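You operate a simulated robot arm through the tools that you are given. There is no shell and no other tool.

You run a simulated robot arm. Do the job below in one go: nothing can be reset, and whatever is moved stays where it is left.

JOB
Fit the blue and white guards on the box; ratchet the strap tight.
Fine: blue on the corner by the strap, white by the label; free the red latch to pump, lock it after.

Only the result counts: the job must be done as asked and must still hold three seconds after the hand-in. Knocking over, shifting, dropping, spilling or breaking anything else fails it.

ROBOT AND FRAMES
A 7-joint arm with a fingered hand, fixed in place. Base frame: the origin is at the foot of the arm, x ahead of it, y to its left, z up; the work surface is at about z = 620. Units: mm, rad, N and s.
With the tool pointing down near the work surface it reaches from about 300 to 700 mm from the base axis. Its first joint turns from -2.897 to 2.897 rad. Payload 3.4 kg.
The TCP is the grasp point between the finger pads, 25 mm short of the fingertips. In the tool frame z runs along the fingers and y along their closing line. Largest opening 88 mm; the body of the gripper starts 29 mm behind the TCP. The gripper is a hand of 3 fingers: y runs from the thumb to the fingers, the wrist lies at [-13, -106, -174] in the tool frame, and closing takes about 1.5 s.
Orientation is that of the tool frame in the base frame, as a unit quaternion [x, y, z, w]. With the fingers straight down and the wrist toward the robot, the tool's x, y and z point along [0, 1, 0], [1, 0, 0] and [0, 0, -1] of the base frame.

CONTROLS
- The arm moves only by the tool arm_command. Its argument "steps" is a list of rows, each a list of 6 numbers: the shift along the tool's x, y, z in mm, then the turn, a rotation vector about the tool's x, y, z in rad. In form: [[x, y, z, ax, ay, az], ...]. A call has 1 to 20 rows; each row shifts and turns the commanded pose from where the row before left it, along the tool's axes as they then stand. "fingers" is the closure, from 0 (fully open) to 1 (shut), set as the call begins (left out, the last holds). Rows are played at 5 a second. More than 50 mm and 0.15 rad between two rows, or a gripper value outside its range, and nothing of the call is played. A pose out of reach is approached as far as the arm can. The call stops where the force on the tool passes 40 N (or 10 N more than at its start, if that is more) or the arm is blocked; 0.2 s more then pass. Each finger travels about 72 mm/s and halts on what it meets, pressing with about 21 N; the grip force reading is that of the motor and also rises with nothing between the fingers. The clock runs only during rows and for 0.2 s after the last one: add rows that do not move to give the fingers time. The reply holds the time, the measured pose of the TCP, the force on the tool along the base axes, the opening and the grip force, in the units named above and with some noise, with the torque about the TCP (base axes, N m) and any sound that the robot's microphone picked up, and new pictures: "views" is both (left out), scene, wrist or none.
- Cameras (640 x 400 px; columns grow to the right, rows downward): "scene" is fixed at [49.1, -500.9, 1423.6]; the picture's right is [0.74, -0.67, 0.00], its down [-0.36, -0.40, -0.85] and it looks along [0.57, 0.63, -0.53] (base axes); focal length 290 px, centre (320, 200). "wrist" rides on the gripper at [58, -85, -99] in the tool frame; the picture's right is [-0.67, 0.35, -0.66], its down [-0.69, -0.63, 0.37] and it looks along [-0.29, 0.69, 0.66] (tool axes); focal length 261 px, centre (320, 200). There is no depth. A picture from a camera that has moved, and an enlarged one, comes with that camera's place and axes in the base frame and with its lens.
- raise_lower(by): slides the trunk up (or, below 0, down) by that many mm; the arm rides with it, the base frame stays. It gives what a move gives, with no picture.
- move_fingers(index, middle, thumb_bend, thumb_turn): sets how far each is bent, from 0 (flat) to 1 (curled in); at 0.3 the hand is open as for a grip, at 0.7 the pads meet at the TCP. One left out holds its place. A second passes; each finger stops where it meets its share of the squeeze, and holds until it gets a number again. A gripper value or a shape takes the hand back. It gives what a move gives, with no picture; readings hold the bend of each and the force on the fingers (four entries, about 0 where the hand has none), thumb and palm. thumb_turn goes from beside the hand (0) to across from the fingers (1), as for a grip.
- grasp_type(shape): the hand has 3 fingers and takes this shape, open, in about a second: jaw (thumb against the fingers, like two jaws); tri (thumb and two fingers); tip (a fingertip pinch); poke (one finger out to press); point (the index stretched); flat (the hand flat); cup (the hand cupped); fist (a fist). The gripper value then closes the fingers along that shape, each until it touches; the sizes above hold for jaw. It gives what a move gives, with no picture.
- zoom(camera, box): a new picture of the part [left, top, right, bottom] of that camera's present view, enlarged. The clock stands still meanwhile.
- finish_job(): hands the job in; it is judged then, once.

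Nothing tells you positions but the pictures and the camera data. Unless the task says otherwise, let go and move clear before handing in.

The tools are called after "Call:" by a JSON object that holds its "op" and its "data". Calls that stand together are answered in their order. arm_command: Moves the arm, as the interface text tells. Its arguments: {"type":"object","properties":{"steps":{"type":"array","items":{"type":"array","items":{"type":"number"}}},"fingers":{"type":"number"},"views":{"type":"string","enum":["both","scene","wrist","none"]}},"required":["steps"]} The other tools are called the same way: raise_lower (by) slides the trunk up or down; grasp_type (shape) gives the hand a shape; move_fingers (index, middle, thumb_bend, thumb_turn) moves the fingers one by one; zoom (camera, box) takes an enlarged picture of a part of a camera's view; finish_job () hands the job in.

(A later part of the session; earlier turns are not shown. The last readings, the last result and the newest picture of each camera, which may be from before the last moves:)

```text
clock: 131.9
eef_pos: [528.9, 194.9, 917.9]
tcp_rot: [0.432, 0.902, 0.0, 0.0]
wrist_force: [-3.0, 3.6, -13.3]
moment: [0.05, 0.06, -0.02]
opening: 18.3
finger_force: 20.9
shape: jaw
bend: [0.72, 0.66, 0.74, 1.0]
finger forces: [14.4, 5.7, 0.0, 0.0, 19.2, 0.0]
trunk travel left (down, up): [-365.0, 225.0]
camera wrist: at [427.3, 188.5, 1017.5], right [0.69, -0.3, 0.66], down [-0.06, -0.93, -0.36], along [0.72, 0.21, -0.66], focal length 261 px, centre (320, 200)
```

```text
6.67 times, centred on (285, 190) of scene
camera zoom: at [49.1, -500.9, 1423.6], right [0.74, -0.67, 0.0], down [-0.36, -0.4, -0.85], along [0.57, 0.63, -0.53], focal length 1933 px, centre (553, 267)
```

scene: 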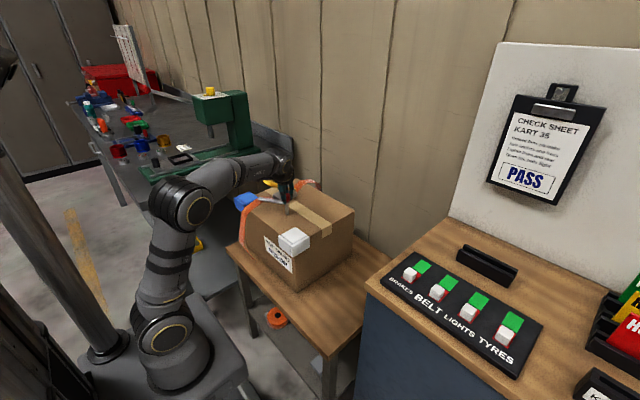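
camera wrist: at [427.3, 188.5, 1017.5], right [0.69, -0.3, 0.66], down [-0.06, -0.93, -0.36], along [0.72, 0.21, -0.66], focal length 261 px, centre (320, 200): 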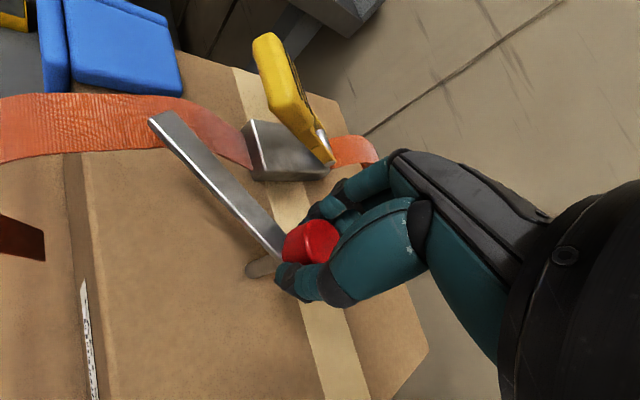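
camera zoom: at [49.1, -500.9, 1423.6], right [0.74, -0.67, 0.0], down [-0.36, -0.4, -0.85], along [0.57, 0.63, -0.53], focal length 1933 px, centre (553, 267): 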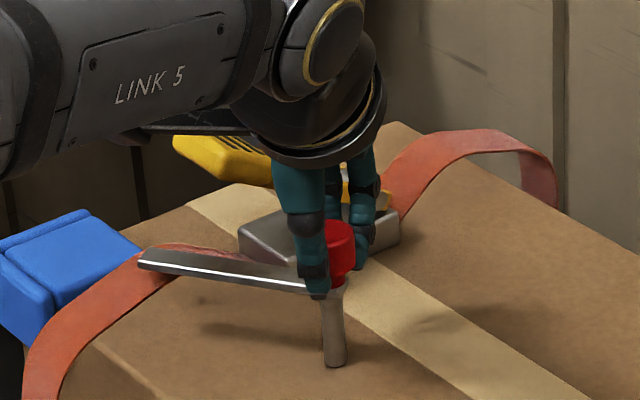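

Call:
{"op": "arm_command", "data": {"steps": [[0, 0, 0, 0, 0, -0.12], [0, 0, 0, 0, 0, -0.12], [0, 0, 0, 0, 0, -0.12], [0, 0, 0, 0, 0, -0.12], [0, 0, 0, 0, 0, 0]]}}

Call:
{"op": "zoom", "data": {"camera": "scene", "box": [250, 160, 320, 220]}}

```text
clock: 133.1
eef_pos: [528.1, 195.5, 916.7]
tcp_rot: [0.205, 0.979, -0.001, 0.0]
wrist_force: [-3.8, 6.6, -14.1]
moment: [0.07, 0.05, -0.01]
opening: 18.0
finger_force: 20.6
shape: jaw
bend: [0.72, 0.66, 0.75, 0.99]
finger forces: [15.9, 6.4, 0.0, 0.1, 17.5, 0.0]
trunk travel left (down, up): [-365.0, 225.0]
camera wrist: at [442.2, 142.2, 1017.5], right [0.75, 0.05, 0.66], down [0.37, -0.85, -0.36], along [0.54, 0.52, -0.66], focal length 261 px, centre (320, 200)
```

scene: 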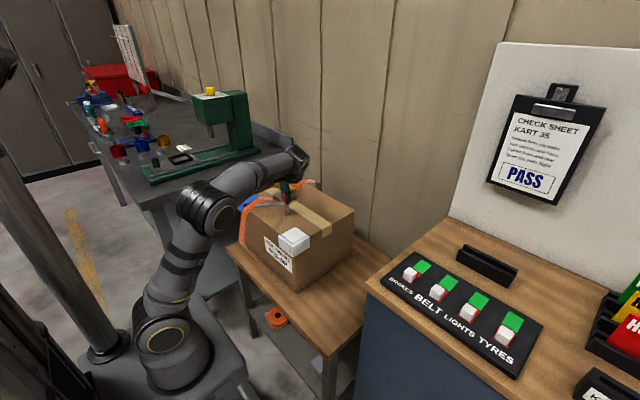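
wrist: 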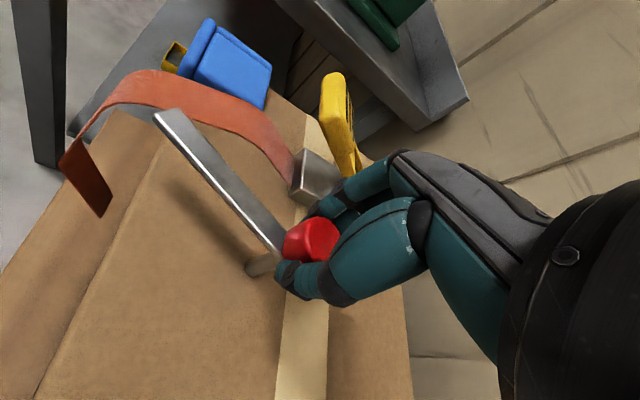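

```text
6.67 times, centred on (285, 190) of scene
camera zoom: at [49.1, -500.9, 1423.6], right [0.74, -0.67, 0.0], down [-0.36, -0.4, -0.85], along [0.57, 0.63, -0.53], focal length 1933 px, centre (553, 267)
```

zoom: 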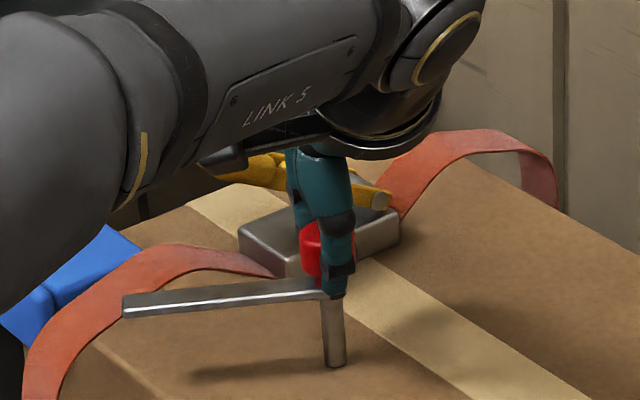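

Call:
{"op": "arm_command", "data": {"steps": [[0, 0, 0, 0, 0, -0.12], [0, 0, 0, 0, 0, -0.12], [0, 0, 0, 0, 0, -0.12], [0, 0, 0, 0, 0, -0.06], [0, 0, 0, 0, 0, 0]]}}

Call:
{"op": "zoom", "data": {"camera": "scene", "box": [250, 160, 320, 220]}}

```text
clock: 134.3
eef_pos: [527.8, 194.9, 917.8]
tcp_rot: [-0.003, 1.0, -0.002, 0.0]
wrist_force: [-6.1, 7.4, -15.2]
moment: [0.13, 0.1, -0.03]
opening: 17.3
finger_force: 20.9
shape: jaw
bend: [0.72, 0.66, 0.75, 0.99]
finger forces: [16.9, 7.0, 0.0, 0.0, 17.2, 0.0]
trunk travel left (down, up): [-365.0, 225.0]
camera wrist: at [471.8, 111.3, 1017.6], right [0.67, 0.35, 0.65], down [0.69, -0.63, -0.36], along [0.28, 0.69, -0.66], focal length 261 px, centre (320, 200)
```

scene: 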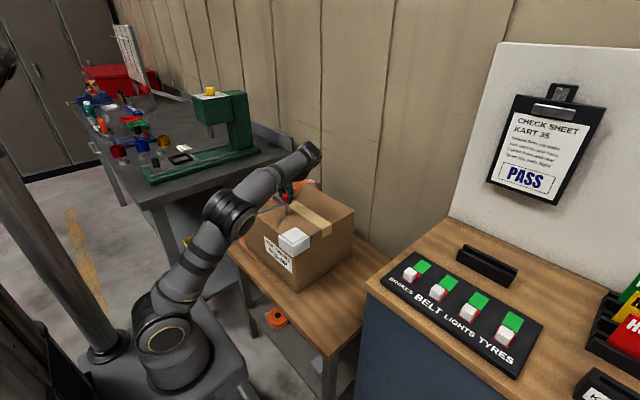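
wrist: 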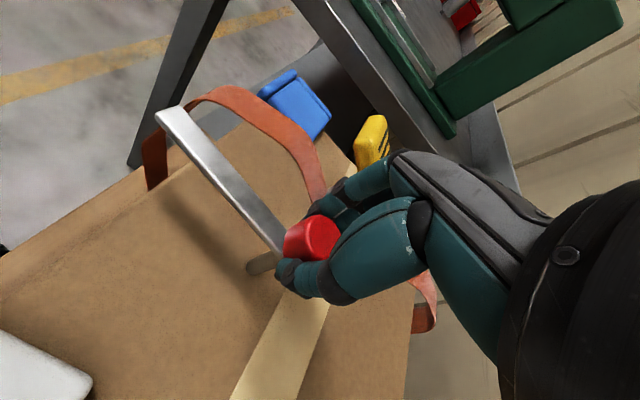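

```text
6.67 times, centred on (285, 190) of scene
camera zoom: at [49.1, -500.9, 1423.6], right [0.74, -0.67, 0.0], down [-0.36, -0.4, -0.85], along [0.57, 0.63, -0.53], focal length 1933 px, centre (553, 267)
```

zoom: 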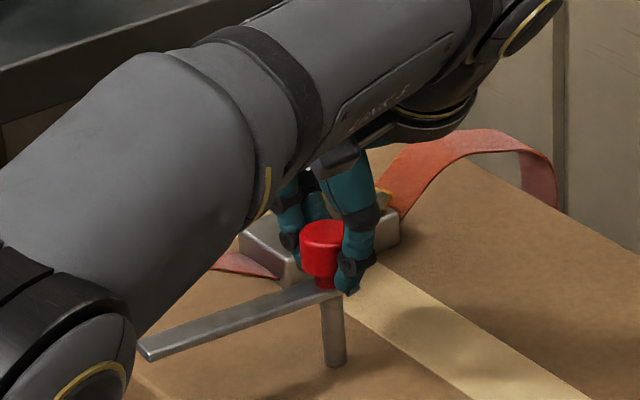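

The bar now points toward -x, clear of the tray. I'll open the fingers slightly, then lift away and see if it stays.

Call:
{"op": "arm_command", "data": {"steps": [[0, 0, 0, 0, 0, 0], [0, 0, 0, 0, 0, 0], [0, 0, 0, 0, 0, 0], [0, 0, 0, 0, 0, 0], [0, 0, -15, 0, 0, 0], [0, 0, -30, 0, 0, 0], [0, 0, -35, 0, 0, 0], [0, 0, 0, 0, 0, 0]], "fingers": 0.25}}

Call:
{"op": "zoom", "data": {"camera": "wrist", "box": [120, 80, 400, 340]}}

Call:
{"op": "zoom", "data": {"camera": "scene", "box": [240, 150, 320, 220]}}

```text
clock: 136.1
eef_pos: [526.5, 193.7, 998.2]
tcp_rot: [-0.002, 1.0, -0.001, 0.0]
wrist_force: [-0.8, 0.5, 0.4]
moment: [-0.02, -0.01, 0.03]
opening: 65.8
finger_force: 0.1
shape: jaw
bend: [0.27, 0.36, 0.54, 0.99]
finger forces: [0.0, 0.1, 0.0, 0.0, 0.1, 0.0]
trunk travel left (down, up): [-365.0, 225.0]
camera wrist: at [471.6, 109.5, 1097.9], right [0.67, 0.35, 0.66], down [0.69, -0.63, -0.36], along [0.28, 0.69, -0.66], focal length 261 px, centre (320, 200)
```

scene: 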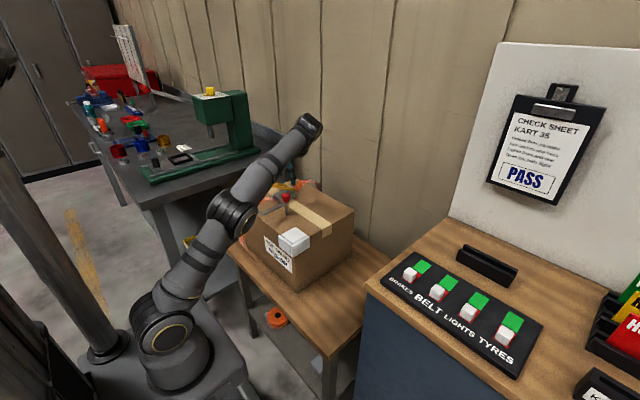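
wrist: 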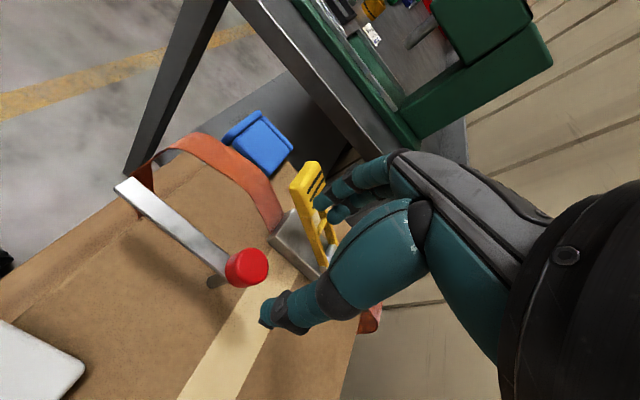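

```text
1.54 times, centred on (260, 210) of wrist
camera zoom: at [471.6, 109.5, 1097.9], right [0.67, 0.35, 0.66], down [0.69, -0.63, -0.36], along [0.28, 0.69, -0.66], focal length 401 px, centre (412, 185)
```

zoom: 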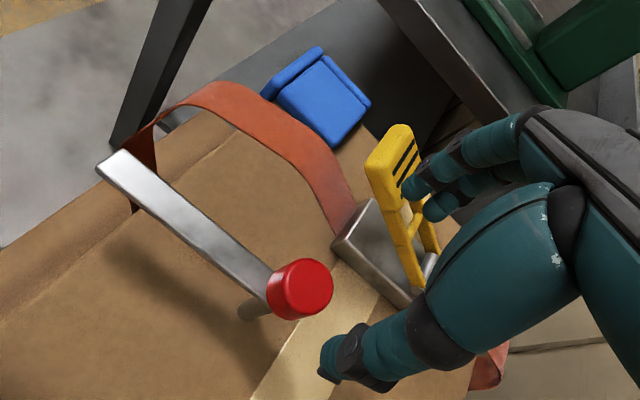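

```text
5.71 times, centred on (280, 185) of scene
camera zoom: at [49.1, -500.9, 1423.6], right [0.74, -0.67, 0.0], down [-0.36, -0.4, -0.85], along [0.57, 0.63, -0.53], focal length 1656 px, centre (549, 286)
```

zoom: 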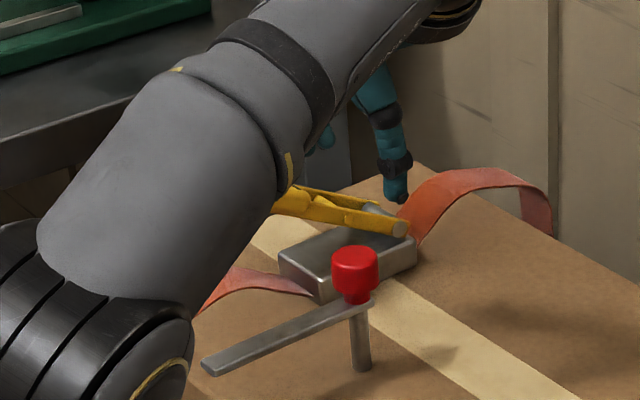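

The latch stays open, and the arm is clear. Now I'll go above the yellow handle at about (540, 291) with the jaw open across its width.

Call:
{"op": "arm_command", "data": {"steps": [[-7, 49, 0, 0, 0, 0], [-7, 48, 0, 0, 0, 0], [0, 0, 0, 0, 0, 0]], "fingers": 0}}

Call:
{"op": "zoom", "data": {"camera": "wrist", "box": [140, 130, 400, 390]}}

Call:
{"op": "zoom", "data": {"camera": "scene", "box": [240, 150, 320, 220]}}

```text
clock: 136.9
eef_pos: [520.2, 285.1, 985.0]
tcp_rot: [-0.001, 1.0, -0.001, 0.001]
wrist_force: [-0.2, 0.0, 0.3]
moment: [0.04, -0.01, 0.03]
opening: 87.5
finger_force: 0.0
shape: jaw
bend: [0.3, 0.3, 0.3, 0.98]
finger forces: [0.0, 0.0, 0.0, 0.1, 0.0, 0.1]
out of reach, approached as far as the arm can: row 1, 2
trunk travel left (down, up): [-365.0, 225.0]
camera wrist: at [463.8, 200.6, 1084.9], right [0.67, 0.35, 0.66], down [0.69, -0.63, -0.36], along [0.28, 0.69, -0.66], focal length 261 px, centre (320, 200)
```

scene: 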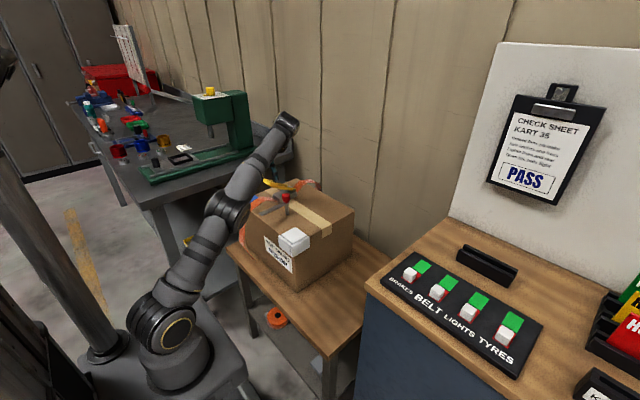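
wrist: 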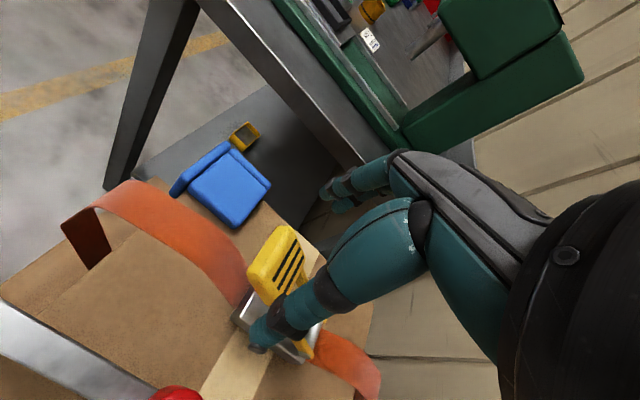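

```text
1.54 times, centred on (270, 260) of wrist
camera zoom: at [463.8, 200.6, 1084.9], right [0.67, 0.35, 0.66], down [0.69, -0.63, -0.36], along [0.28, 0.69, -0.66], focal length 401 px, centre (397, 108)
```

zoom: 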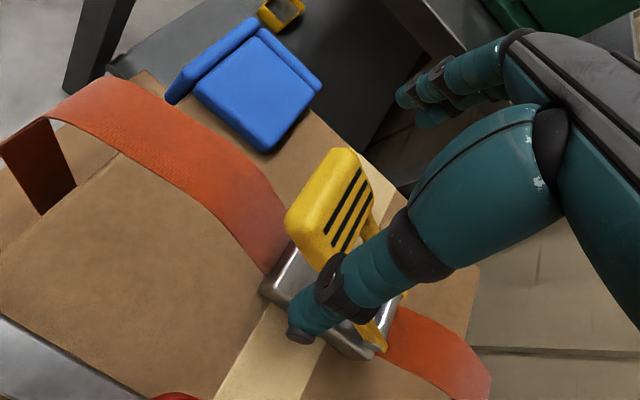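

```text
5.71 times, centred on (280, 185) of scene
camera zoom: at [49.1, -500.9, 1423.6], right [0.74, -0.67, 0.0], down [-0.36, -0.4, -0.85], along [0.57, 0.63, -0.53], focal length 1656 px, centre (549, 286)
```

zoom: 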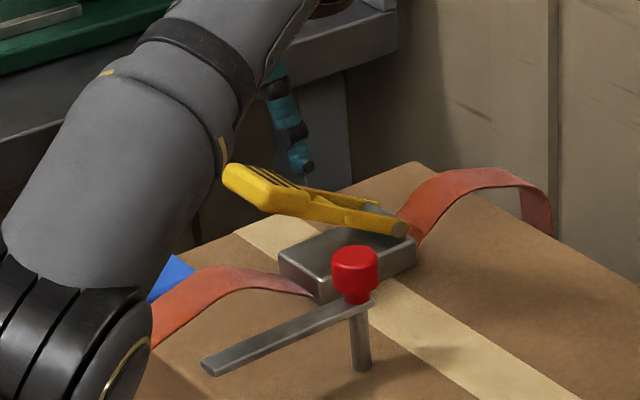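

Reach with the hand pointing down is marginal here. I'll approach the handle from the front instead: yaw 0°, pitched about 45°, with the thumb under the handle tip and fingers above. I'm backing off and reorienting first.

Call:
{"op": "arm_command", "data": {"steps": [[25, 0, -25, 0, 0, 0], [25, 0, -25, 0, 0, 0], [0, 0, 0, 0, 0, 0.1428], [0, 0, 0, 0, 0, 0.1428], [0, 0, 0, 0, 0, 0.1428], [0, 0, 0, 0, 0, 0.1428], [0, 0, 0, 0, 0, 0.1428], [0, 0, 0, 0, 0, 0.1428], [0, 0, 0, 0, 0, 0.1428], [0, 0, 0, 0, 0, 0.1428], [0, 0, 0, 0, 0, 0.1428], [0, 0, 0, 0, 0, 0.1428], [0, 0, 0, 0, 0, 0.1428], [0, 0, 0, 0, 0, 0]], "views": "none"}}

Call:
{"op": "arm_command", "data": {"steps": [[0, 0, 0, -0.131, 0, 0], [0, 0, 0, -0.131, 0, 0], [0, 0, 0, -0.131, 0, 0], [0, 0, 0, -0.131, 0, 0], [0, 0, 0, -0.131, 0, 0], [0, 0, 0, -0.131, 0, 0], [0, 0, 0, 0, 0, 0]]}}

Call:
{"op": "zoom", "data": {"camera": "scene", "box": [220, 120, 320, 220]}}

```text
clock: 139.9
eef_pos: [467.7, 285.2, 1035.8]
tcp_rot: [0.706, 0.708, 0.0, 0.001]
wrist_force: [0.4, 0.6, 0.1]
moment: [0.0, 0.02, 0.0]
opening: 87.5
finger_force: 0.0
shape: jaw
bend: [0.3, 0.3, 0.3, 0.98]
finger forces: [0.0, 0.0, 0.1, 0.0, 0.0, 0.0]
trunk travel left (down, up): [-365.0, 225.0]
```

```text
clock: 141.5
eef_pos: [468.6, 286.1, 1035.2]
tcp_rot: [0.651, 0.655, 0.271, 0.27]
wrist_force: [-0.3, 0.4, 0.5]
moment: [0.01, 0.0, 0.03]
opening: 87.7
finger_force: 0.1
shape: jaw
bend: [0.3, 0.3, 0.3, 0.98]
finger forces: [0.0, 0.0, 0.1, 0.1, 0.1, 0.0]
trunk travel left (down, up): [-365.0, 225.0]
camera wrist: at [339.8, 342.9, 1045.4], right [-0.22, -0.67, 0.71], down [-0.18, -0.69, -0.7], along [0.96, -0.28, 0.03], focal length 261 px, centre (320, 200)
```

scene: 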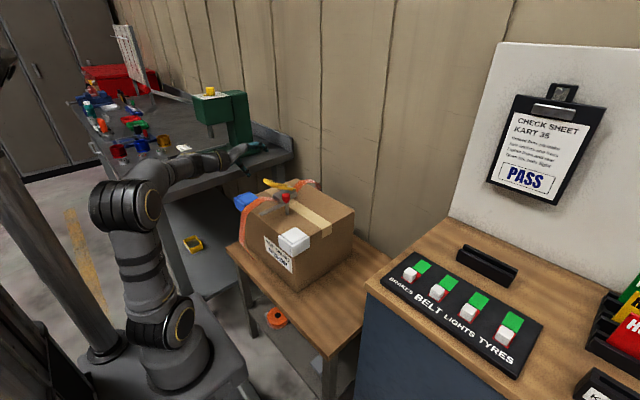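
wrist: 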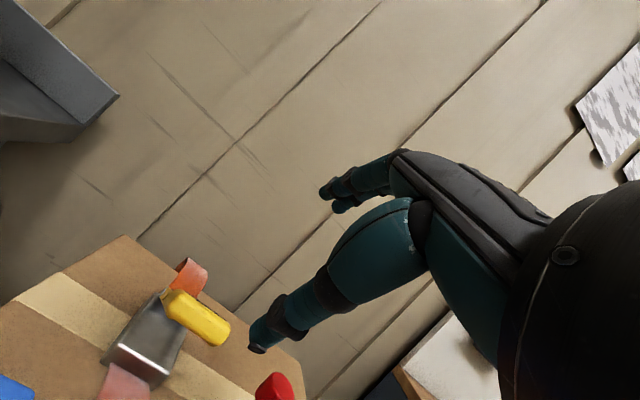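

```text
4.00 times, centred on (270, 170) of scene
camera zoom: at [49.1, -500.9, 1423.6], right [0.74, -0.67, 0.0], down [-0.36, -0.4, -0.85], along [0.57, 0.63, -0.53], focal length 1160 px, centre (520, 320)
```

zoom: 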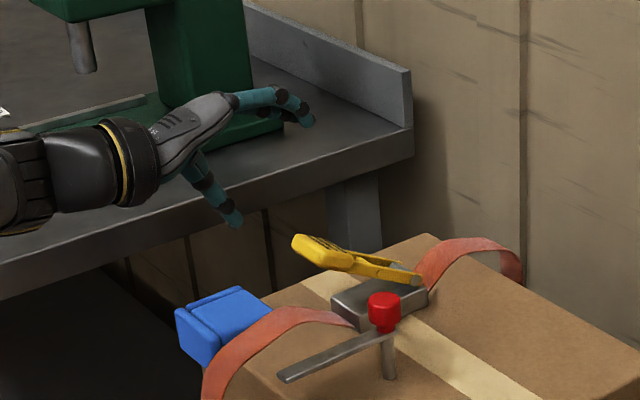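

This pose works well. I'll zoom in on the handle from the wrist to align with it.

Call:
{"op": "zoom", "data": {"camera": "wrist", "box": [80, 230, 290, 400]}}

```text
2.35 times, centred on (185, 315) of wrist
camera zoom: at [339.8, 342.9, 1045.4], right [-0.22, -0.67, 0.71], down [-0.18, -0.69, -0.7], along [0.96, -0.28, 0.03], focal length 613 px, centre (638, -71)
```

zoom: 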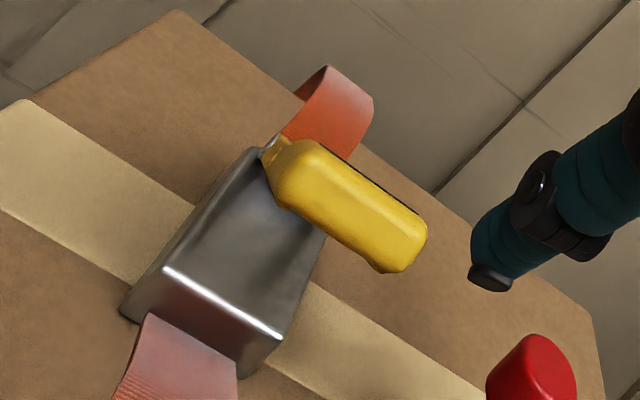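

The handle tip centre is at about (513, 292, 932) and it's angled about 28°. I'll line up along the tool axis, narrow the opening a bit, and advance so the thumb goes under and the fingers over.

Call:
{"op": "arm_command", "data": {"steps": [[3, -19, 19, 0, 0, 0], [3, -18.5, 18.5, 0, 0, 0], [0, 0, 0, 0, 0, 0], [0, 0, 0, 0, 0, 0]], "fingers": 0.25}}

Call:
{"op": "zoom", "data": {"camera": "wrist", "box": [100, 150, 400, 400]}}

Call:
{"op": "zoom", "data": {"camera": "scene", "box": [230, 140, 320, 220]}}

```text
clock: 142.5
eef_pos: [469.1, 290.7, 980.9]
tcp_rot: [0.65, 0.656, 0.272, 0.27]
wrist_force: [0.1, 0.0, 0.9]
moment: [0.01, -0.03, -0.03]
opening: 66.6
finger_force: 0.0
shape: jaw
bend: [0.27, 0.35, 0.54, 0.99]
finger forces: [0.0, 0.0, 0.0, 0.0, 0.1, 0.0]
trunk travel left (down, up): [-365.0, 225.0]
camera wrist: at [340.4, 348.8, 992.2], right [-0.22, -0.67, 0.71], down [-0.18, -0.69, -0.7], along [0.96, -0.28, 0.03], focal length 261 px, centre (320, 200)
```

scene: 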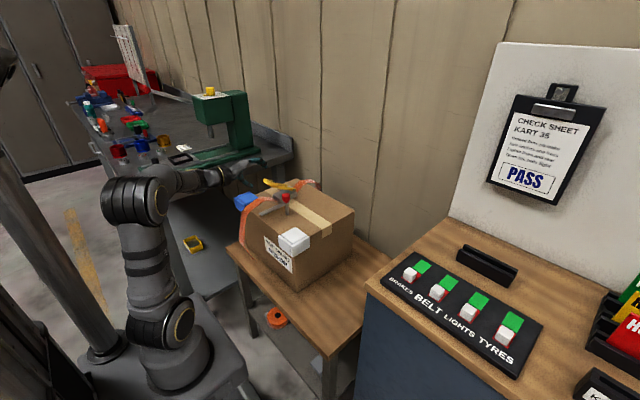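
wrist: 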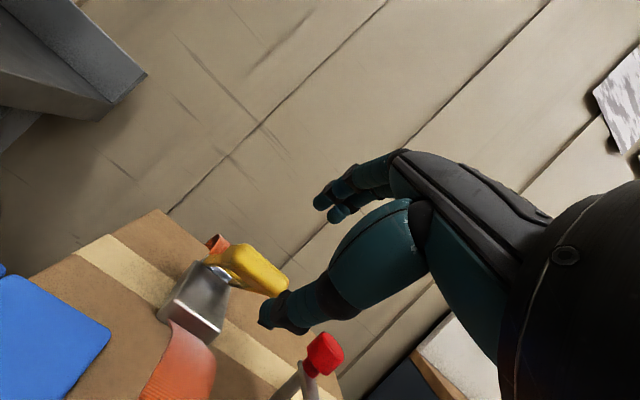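

```text
1.60 times, centred on (250, 275) of wrist
camera zoom: at [340.4, 348.8, 992.2], right [-0.22, -0.67, 0.71], down [-0.18, -0.69, -0.7], along [0.96, -0.28, 0.03], focal length 417 px, centre (432, 80)
```

zoom: 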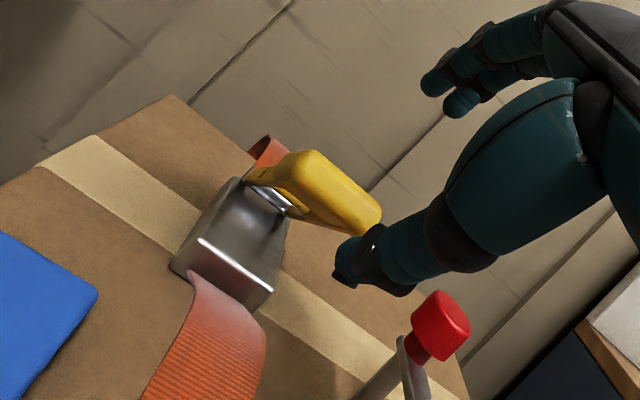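

```text
5.00 times, centred on (275, 180) of scene
camera zoom: at [49.1, -500.9, 1423.6], right [0.74, -0.67, 0.0], down [-0.36, -0.4, -0.85], along [0.57, 0.63, -0.53], focal length 1450 px, centre (545, 300)
```

zoom: 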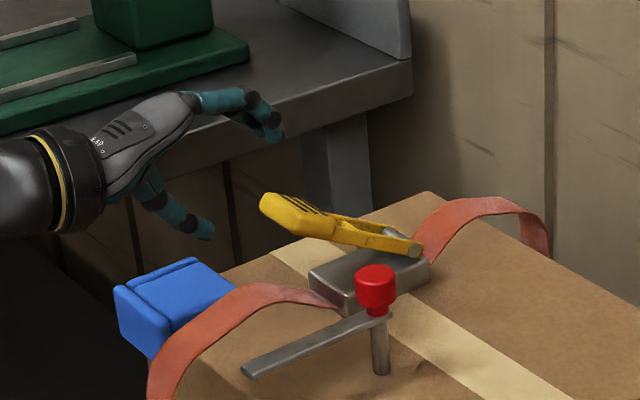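

Call:
{"op": "arm_command", "data": {"steps": [[1, 1.4, 25, 0, 0, 0], [0, 0, 25, 0, 0, 0], [0, 0, 15, 0, 0, 0], [0, 0, 13, 0, 0, 0], [0, 0, 0, 0, 0, 0]]}}

Call:
{"op": "zoom", "data": {"camera": "scene", "box": [230, 140, 320, 220]}}

Call:
{"op": "zoom", "data": {"camera": "wrist", "box": [150, 100, 400, 350]}}

```text
clock: 143.7
eef_pos: [525.4, 291.6, 928.0]
tcp_rot: [0.651, 0.655, 0.272, 0.271]
wrist_force: [1.6, -0.1, -0.3]
moment: [0.01, 0.0, -0.01]
opening: 66.1
finger_force: 0.0
shape: jaw
bend: [0.27, 0.35, 0.54, 0.99]
finger forces: [0.0, 0.0, 0.1, 0.0, 0.0, 0.1]
trunk travel left (down, up): [-365.0, 225.0]
camera wrist: at [396.5, 349.5, 937.9], right [-0.22, -0.67, 0.71], down [-0.18, -0.69, -0.7], along [0.96, -0.28, 0.03], focal length 261 px, centre (320, 200)
```

scene: 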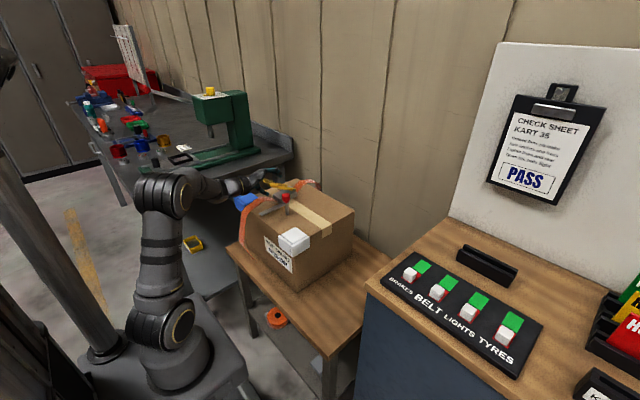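
wrist: 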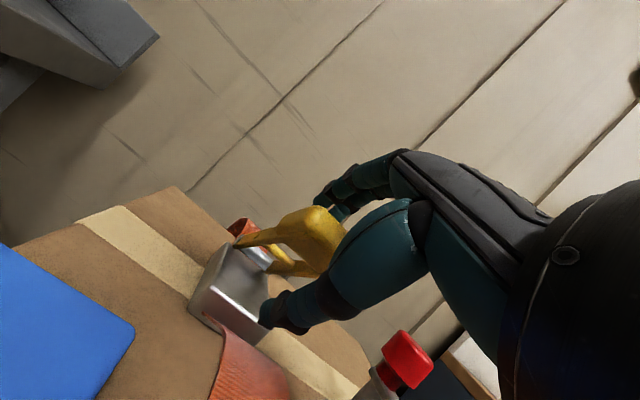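

```text
5.00 times, centred on (275, 180) of scene
camera zoom: at [49.1, -500.9, 1423.6], right [0.74, -0.67, 0.0], down [-0.36, -0.4, -0.85], along [0.57, 0.63, -0.53], focal length 1450 px, centre (545, 300)
```

zoom: 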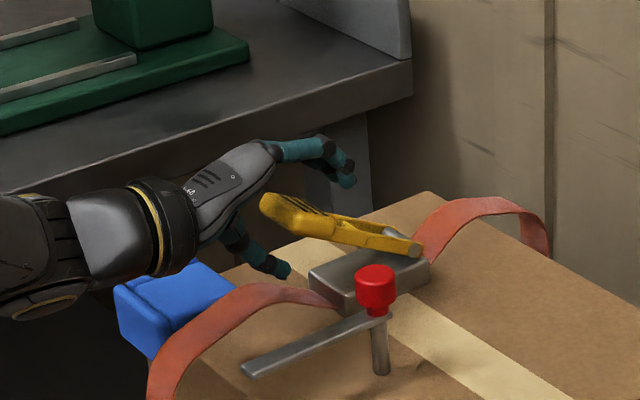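

```text
1.60 times, centred on (275, 225) of wrist
camera zoom: at [396.5, 349.5, 937.9], right [-0.22, -0.67, 0.71], down [-0.18, -0.69, -0.7], along [0.96, -0.28, 0.03], focal length 417 px, centre (392, 160)
```

zoom: 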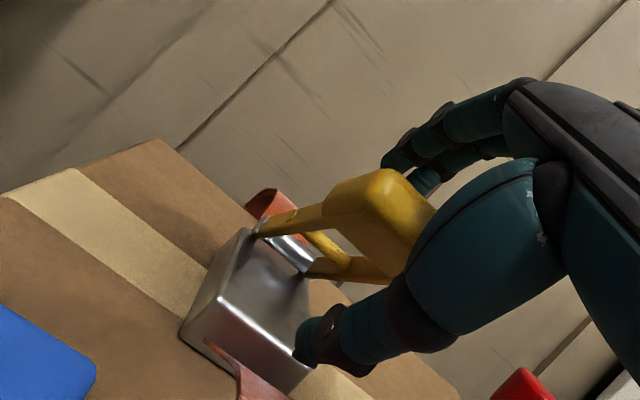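

The handle is caged between the thumb below and the fingers above. I'll narrow the cage and begin lifting along the arc, watching force and sound.

Call:
{"op": "arm_command", "data": {"steps": [[0, 0, 0, 0, 0, 0], [0, 0, 0, 0, 0, 0], [0, 0, 0, 0, 0, 0], [0, 0, 0, 0, 0, 0]], "fingers": 0.6}}

Call:
{"op": "arm_command", "data": {"steps": [[0, 14.31, -3.12, 0.1396, 0, 0], [0, 14.31, -3.12, 0.1396, 0, 0], [0, 0, 0, 0, 0, 0]]}}

Call:
{"op": "zoom", "data": {"camera": "scene", "box": [230, 140, 320, 220]}}

```text
clock: 144.7
eef_pos: [524.3, 292.0, 929.0]
tcp_rot: [0.651, 0.656, 0.272, 0.27]
wrist_force: [-0.5, -0.1, 0.3]
moment: [0.05, 0.01, 0.02]
opening: 35.3
finger_force: 0.1
shape: jaw
bend: [0.74, 0.49, 0.72, 1.0]
finger forces: [0.1, 0.0, 0.0, 0.0, 0.0, 0.0]
trunk travel left (down, up): [-365.0, 225.0]
camera wrist: at [396.3, 349.5, 938.1], right [-0.22, -0.67, 0.71], down [-0.18, -0.69, -0.7], along [0.96, -0.28, 0.03], focal length 261 px, centre (320, 200)
```

scene: 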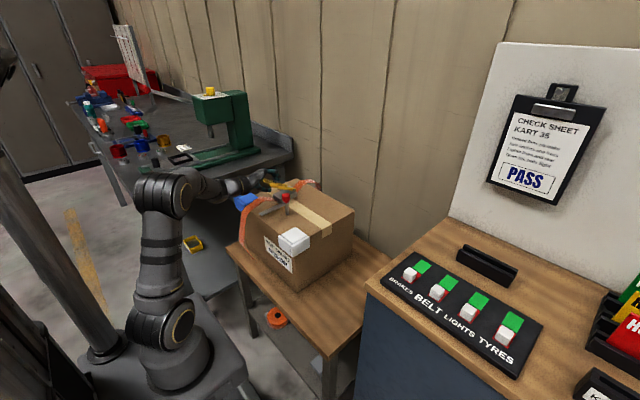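
wrist: 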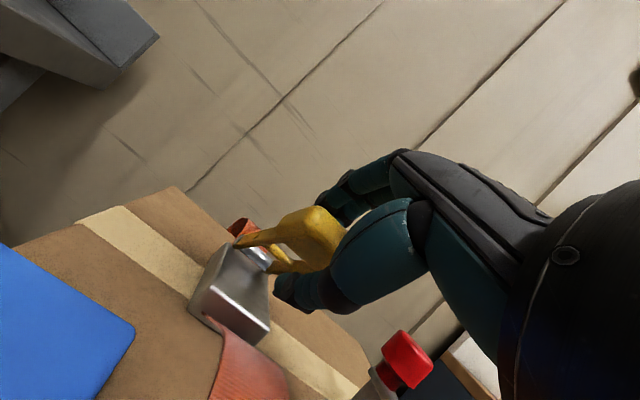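

```text
clock: 145.5
eef_pos: [540.6, 291.1, 949.7]
tcp_rot: [0.683, 0.687, 0.176, 0.176]
wrist_force: [-6.4, 0.0, -18.4]
moment: [-0.03, -0.37, 0.03]
opening: 48.0
finger_force: 0.1
shape: jaw
bend: [0.74, 0.49, 0.61, 1.0]
finger forces: [0.0, 0.0, 0.0, 0.0, 16.4, 0.1]
trunk travel left (down, up): [-365.0, 225.0]
camera wrist: at [420.4, 349.7, 996.3], right [-0.01, -0.67, 0.74], down [-0.37, -0.69, -0.62], along [0.93, -0.28, -0.24], focal length 261 px, centre (320, 200)
```

scene: 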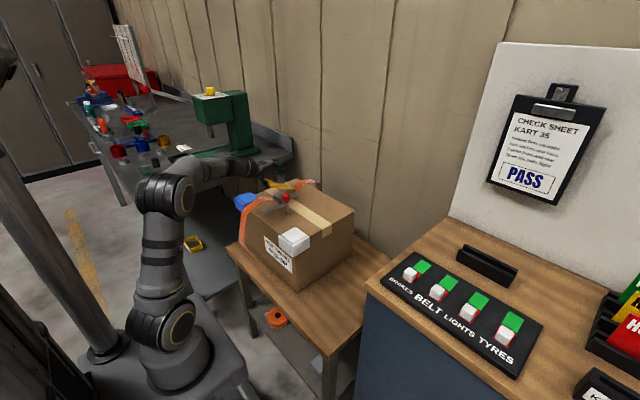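
wrist: 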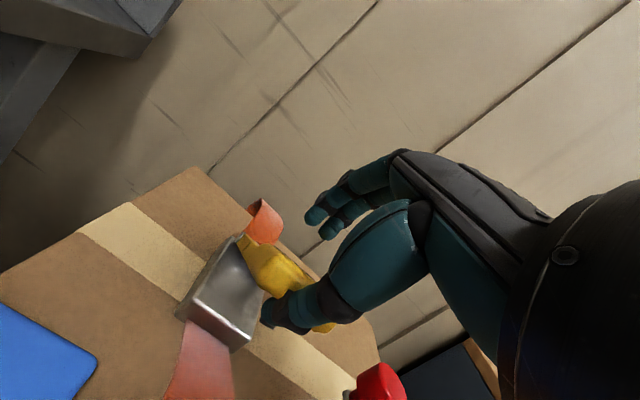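

```text
5.00 times, centred on (275, 180) of scene
camera zoom: at [49.1, -500.9, 1423.6], right [0.74, -0.67, 0.0], down [-0.36, -0.4, -0.85], along [0.57, 0.63, -0.53], focal length 1450 px, centre (545, 300)
```

zoom: 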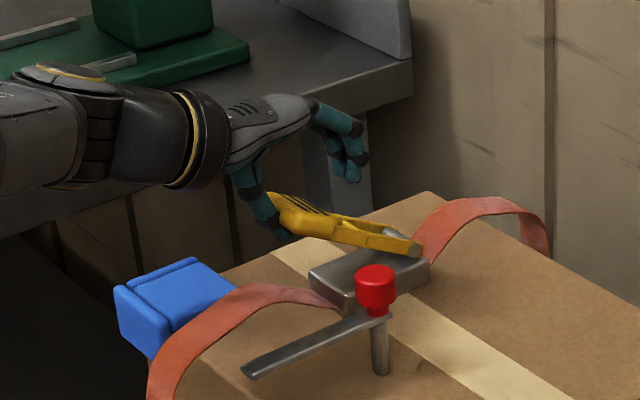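

The handle doesn't rise even at about 19 N. The latch bar had been lying under its tip, so the stroke must be downward. I'll back out, go above the tip, and press it down instead.

Call:
{"op": "arm_command", "data": {"steps": [[0, -13.74, 5.08, -0.1396, 0, 0], [0, -13.74, 5.08, -0.1396, 0, 0], [0, 0, 0, 0, 0, 0]], "views": "none"}}

Call:
{"op": "arm_command", "data": {"steps": [[0, 0, 0, 0, 0, 0], [0, 0, 0, 0, 0, 0], [0, 0, 0, 0, 0, 0], [0, 0, -25, 0, 0, 0], [0, 0, -25, 0, 0, 0], [0, 0, -30, 0, 0, 0], [0, 0, 0, 0, 0, 0]], "fingers": 0.25}}

Call:
{"op": "zoom", "data": {"camera": "scene", "box": [230, 140, 320, 220]}}

```text
clock: 146.3
eef_pos: [525.5, 289.4, 929.7]
tcp_rot: [0.652, 0.654, 0.271, 0.272]
wrist_force: [-0.4, -0.8, -0.2]
moment: [0.01, -0.01, -0.02]
opening: 35.4
finger_force: 0.0
shape: jaw
bend: [0.74, 0.49, 0.72, 1.0]
finger forces: [0.0, 0.1, 0.0, 0.0, 0.1, 0.0]
trunk travel left (down, up): [-365.0, 225.0]
```

```text
clock: 147.9
eef_pos: [468.5, 291.2, 985.6]
tcp_rot: [0.652, 0.655, 0.271, 0.271]
wrist_force: [-0.1, -0.4, -0.1]
moment: [-0.02, -0.01, 0.04]
opening: 65.7
finger_force: 0.1
shape: jaw
bend: [0.27, 0.36, 0.54, 0.99]
finger forces: [0.1, 0.0, 0.0, 0.0, 0.0, 0.0]
trunk travel left (down, up): [-365.0, 225.0]
camera wrist: at [339.7, 349.4, 995.4], right [-0.22, -0.67, 0.71], down [-0.18, -0.69, -0.7], along [0.96, -0.28, 0.03], focal length 261 px, centre (320, 200)
```

scene: 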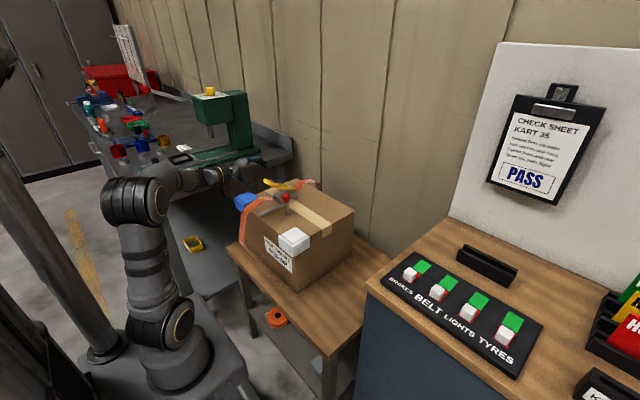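
wrist: 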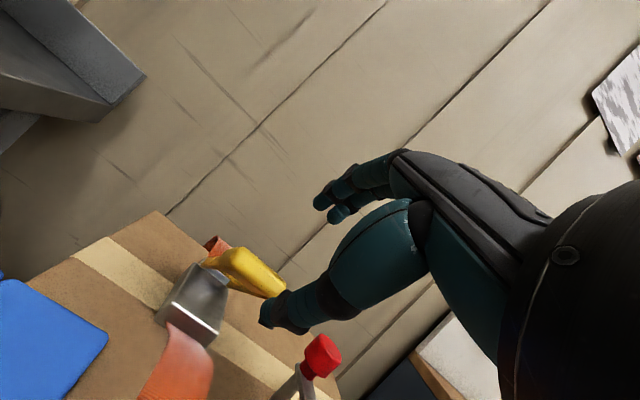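

```text
5.00 times, centred on (275, 180) of scene
camera zoom: at [49.1, -500.9, 1423.6], right [0.74, -0.67, 0.0], down [-0.36, -0.4, -0.85], along [0.57, 0.63, -0.53], focal length 1450 px, centre (545, 300)
```

zoom: 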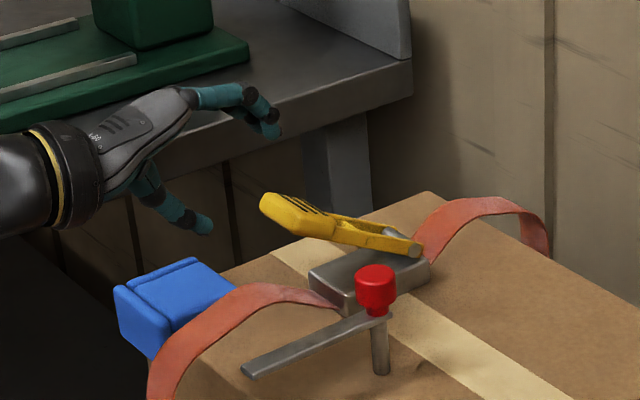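

Call:
{"op": "arm_command", "data": {"steps": [[0, 10, -10, 0.131, 0, 0], [0, 10, -10, 0.131, 0, 0], [0, 0, 0, 0.131, 0, 0], [0, 0, 0, 0.131, 0, 0], [0, 0, 0, 0.131, 0, 0], [0, 0, 0, 0.131, 0, 0], [0, 0, 0, 0, 0, 0], [0, 0, 0, 0, 0, 0]], "fingers": 1}}

```text
clock: 149.7
eef_pos: [470.7, 292.6, 1013.2]
tcp_rot: [0.705, 0.709, 0.0, 0.0]
wrist_force: [-0.3, -0.2, 0.6]
moment: [0.0, 0.0, 0.05]
opening: 0.1
finger_force: 20.9
shape: jaw
bend: [0.7, 0.7, 0.35, 1.0]
finger forces: [0.0, 0.1, 0.0, 0.0, 0.0, 0.0]
trunk travel left (down, up): [-365.0, 225.0]
camera wrist: at [386.6, 350.5, 1113.1], right [0.35, -0.67, 0.66], down [-0.63, -0.69, -0.37], along [0.7, -0.28, -0.66], focal length 261 px, centre (320, 200)
```

scene: 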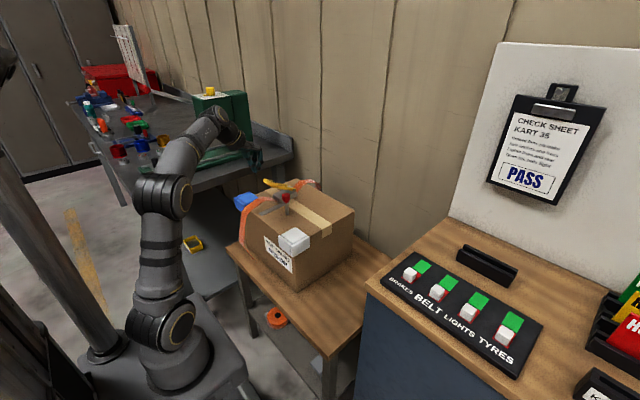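
wrist: 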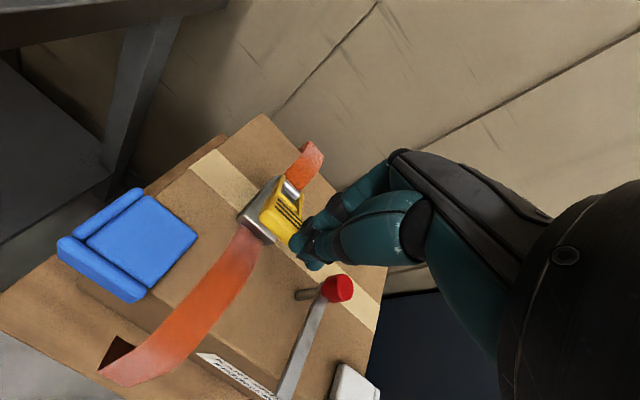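

Call:
{"op": "arm_command", "data": {"steps": [[0, 26, 0, 0, 0, 0], [0, 26, 0, 0, 0, 0], [0, 0, 25, 0, 0, 0], [0, 0, 0, 0, 0, 0]]}}

Call:
{"op": "zoom", "data": {"camera": "scene", "box": [240, 140, 320, 220]}}

Call:
{"op": "zoom", "data": {"camera": "wrist", "box": [150, 100, 400, 350]}}

```text
clock: 150.7
eef_pos: [521.7, 291.1, 988.4]
tcp_rot: [0.705, 0.709, 0.001, 0.001]
wrist_force: [1.1, 0.2, -0.2]
moment: [-0.04, 0.04, -0.01]
opening: 0.0
finger_force: 20.3
shape: jaw
bend: [0.7, 0.7, 0.35, 1.0]
finger forces: [0.1, 0.0, 0.0, 0.1, 0.0, 0.1]
trunk travel left (down, up): [-365.0, 225.0]
camera wrist: at [438.3, 350.1, 1087.8], right [0.35, -0.67, 0.66], down [-0.63, -0.69, -0.37], along [0.7, -0.28, -0.66], focal length 261 px, centre (320, 200)
```

scene: 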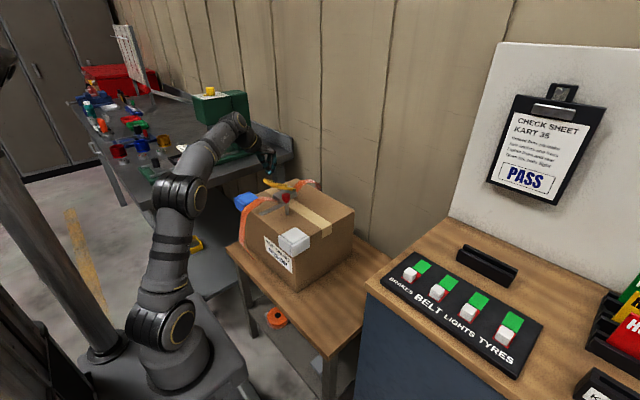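
wrist: 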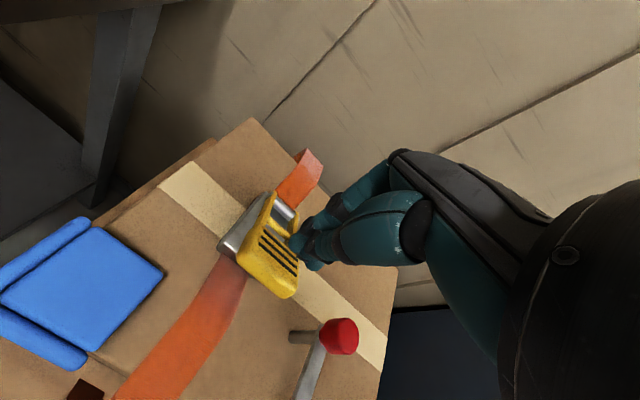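

```text
5.00 times, centred on (280, 180) of scene
camera zoom: at [49.1, -500.9, 1423.6], right [0.74, -0.67, 0.0], down [-0.36, -0.4, -0.85], along [0.57, 0.63, -0.53], focal length 1450 px, centre (520, 300)
```

zoom: 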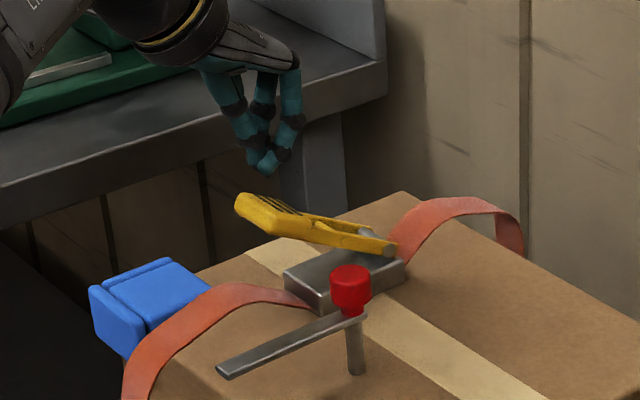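

```text
1.60 times, centred on (275, 225) of wrist
camera zoom: at [438.3, 350.1, 1087.8], right [0.35, -0.67, 0.66], down [-0.63, -0.69, -0.37], along [0.7, -0.28, -0.66], focal length 417 px, centre (392, 160)
```

zoom: 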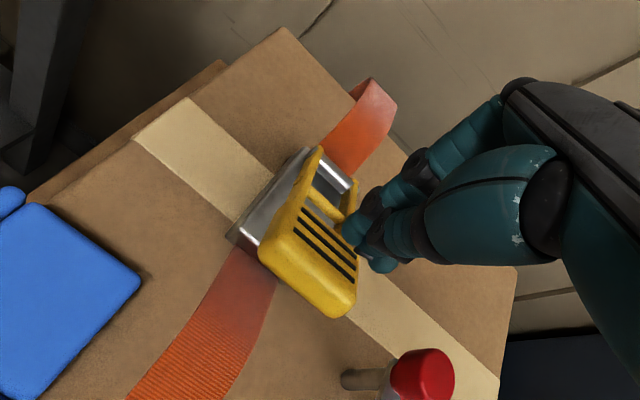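

The fingertips are above the handle tip. I'll lower onto it and press down gradually.

Call:
{"op": "arm_command", "data": {"steps": [[0, 0, 8, 0, 0, 0], [0, 0, 8, 0, 0, 0], [0, 0, 5, 0, 0, 0], [0, 0, 0, 0, 0, 0]], "views": "none"}}

Call:
{"op": "arm_command", "data": {"steps": [[0, 0, 5, 0, 0, 0], [0, 0, 5, 0, 0, 0], [0, 0, 5, 0, 0, 0], [0, 0, 0, 0, 0, 0]], "views": "scene"}}

Call:
{"op": "zoom", "data": {"camera": "scene", "box": [240, 140, 320, 220]}}

```text
clock: 151.7
eef_pos: [522.2, 291.2, 966.8]
tcp_rot: [0.705, 0.709, -0.001, 0.001]
wrist_force: [0.7, -0.6, 0.6]
moment: [0.02, -0.06, -0.02]
opening: 0.0
finger_force: 20.8
shape: jaw
bend: [0.7, 0.7, 0.35, 1.0]
finger forces: [0.0, 0.0, 0.0, 0.1, 0.1, 0.1]
trunk travel left (down, up): [-365.0, 225.0]
```

```text
clock: 152.7
eef_pos: [521.8, 292.0, 951.4]
tcp_rot: [0.706, 0.709, -0.001, 0.001]
wrist_force: [0.0, -0.2, 1.5]
moment: [0.0, 0.04, -0.01]
opening: 0.0
finger_force: 20.9
shape: jaw
bend: [0.7, 0.7, 0.35, 1.0]
finger forces: [0.0, 0.1, 0.0, 0.1, 0.0, 0.0]
trunk travel left (down, up): [-365.0, 225.0]
```

scene: 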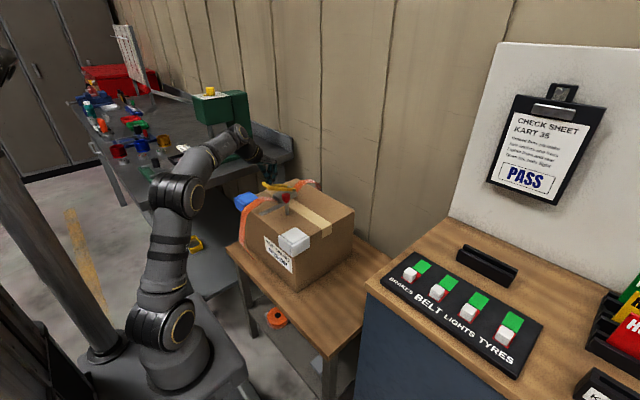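

```text
5.00 times, centred on (280, 180) of scene
camera zoom: at [49.1, -500.9, 1423.6], right [0.74, -0.67, 0.0], down [-0.36, -0.4, -0.85], along [0.57, 0.63, -0.53], focal length 1450 px, centre (520, 300)
```

zoom: 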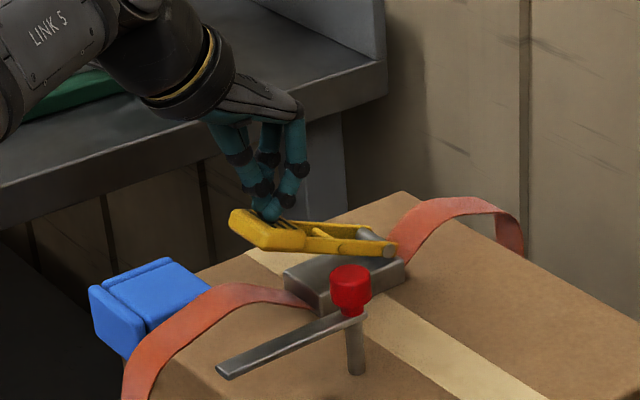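

The handle moves down easily. I'll continue the downstroke until it resists.

Call:
{"op": "arm_command", "data": {"steps": [[0, 0, 6, 0, 0, 0], [0, -1, 6, 0, 0, 0], [0, -1, 6, 0, 0, 0], [0, 0, 0, 0, 0, 0]], "views": "scene"}}

Call:
{"op": "zoom", "data": {"camera": "scene", "box": [240, 140, 320, 220]}}

```text
clock: 153.7
eef_pos: [519.3, 293.1, 934.1]
tcp_rot: [0.705, 0.709, 0.0, 0.002]
wrist_force: [-0.1, -0.2, 1.3]
moment: [-0.01, 0.01, -0.01]
opening: 0.0
finger_force: 20.9
shape: jaw
bend: [0.7, 0.7, 0.35, 1.0]
finger forces: [0.0, 0.0, 0.0, 0.0, 0.0, 0.0]
trunk travel left (down, up): [-365.0, 225.0]
```

scene: 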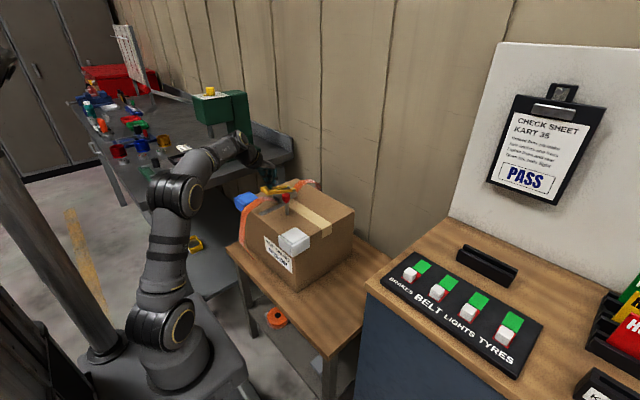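

```text
5.00 times, centred on (280, 180) of scene
camera zoom: at [49.1, -500.9, 1423.6], right [0.74, -0.67, 0.0], down [-0.36, -0.4, -0.85], along [0.57, 0.63, -0.53], focal length 1450 px, centre (520, 300)
```

zoom: 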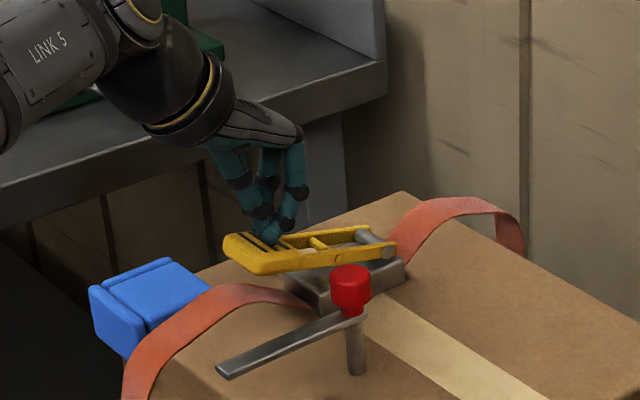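

Call:
{"op": "arm_command", "data": {"steps": [[0, -1, 6, 0, 0, 0], [0, 0, 6, 0, 0, 0], [0, 0, 6, 0, 0, 0], [0, 0, 0, 0, 0, 0]], "views": "scene"}}

Call:
{"op": "zoom", "data": {"camera": "scene", "box": [240, 140, 320, 220]}}

```text
clock: 154.7
eef_pos: [519.5, 291.9, 915.8]
tcp_rot: [0.705, 0.709, 0.0, 0.001]
wrist_force: [-1.4, -1.0, 3.5]
moment: [-0.03, 0.04, -0.02]
opening: 0.1
finger_force: 20.7
shape: jaw
bend: [0.7, 0.7, 0.35, 1.0]
finger forces: [0.1, 0.0, 0.0, 0.1, 0.1, 0.1]
trunk travel left (down, up): [-365.0, 225.0]
```

scene: 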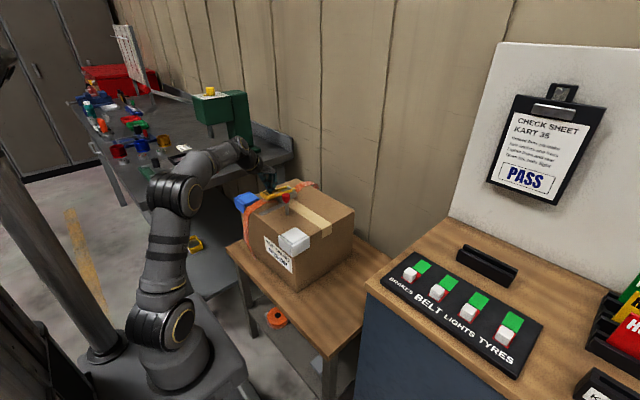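

```text
5.00 times, centred on (280, 180) of scene
camera zoom: at [49.1, -500.9, 1423.6], right [0.74, -0.67, 0.0], down [-0.36, -0.4, -0.85], along [0.57, 0.63, -0.53], focal length 1450 px, centre (520, 300)
```

zoom: 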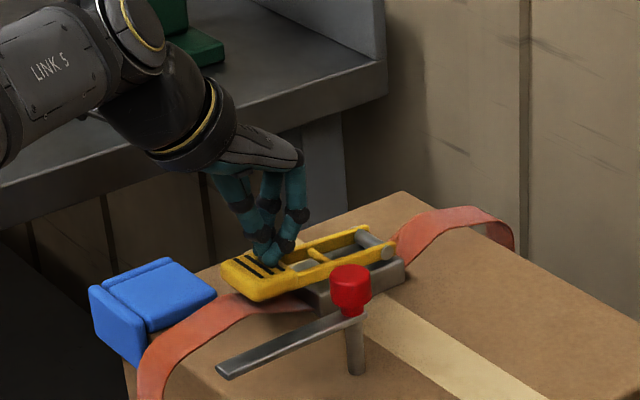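

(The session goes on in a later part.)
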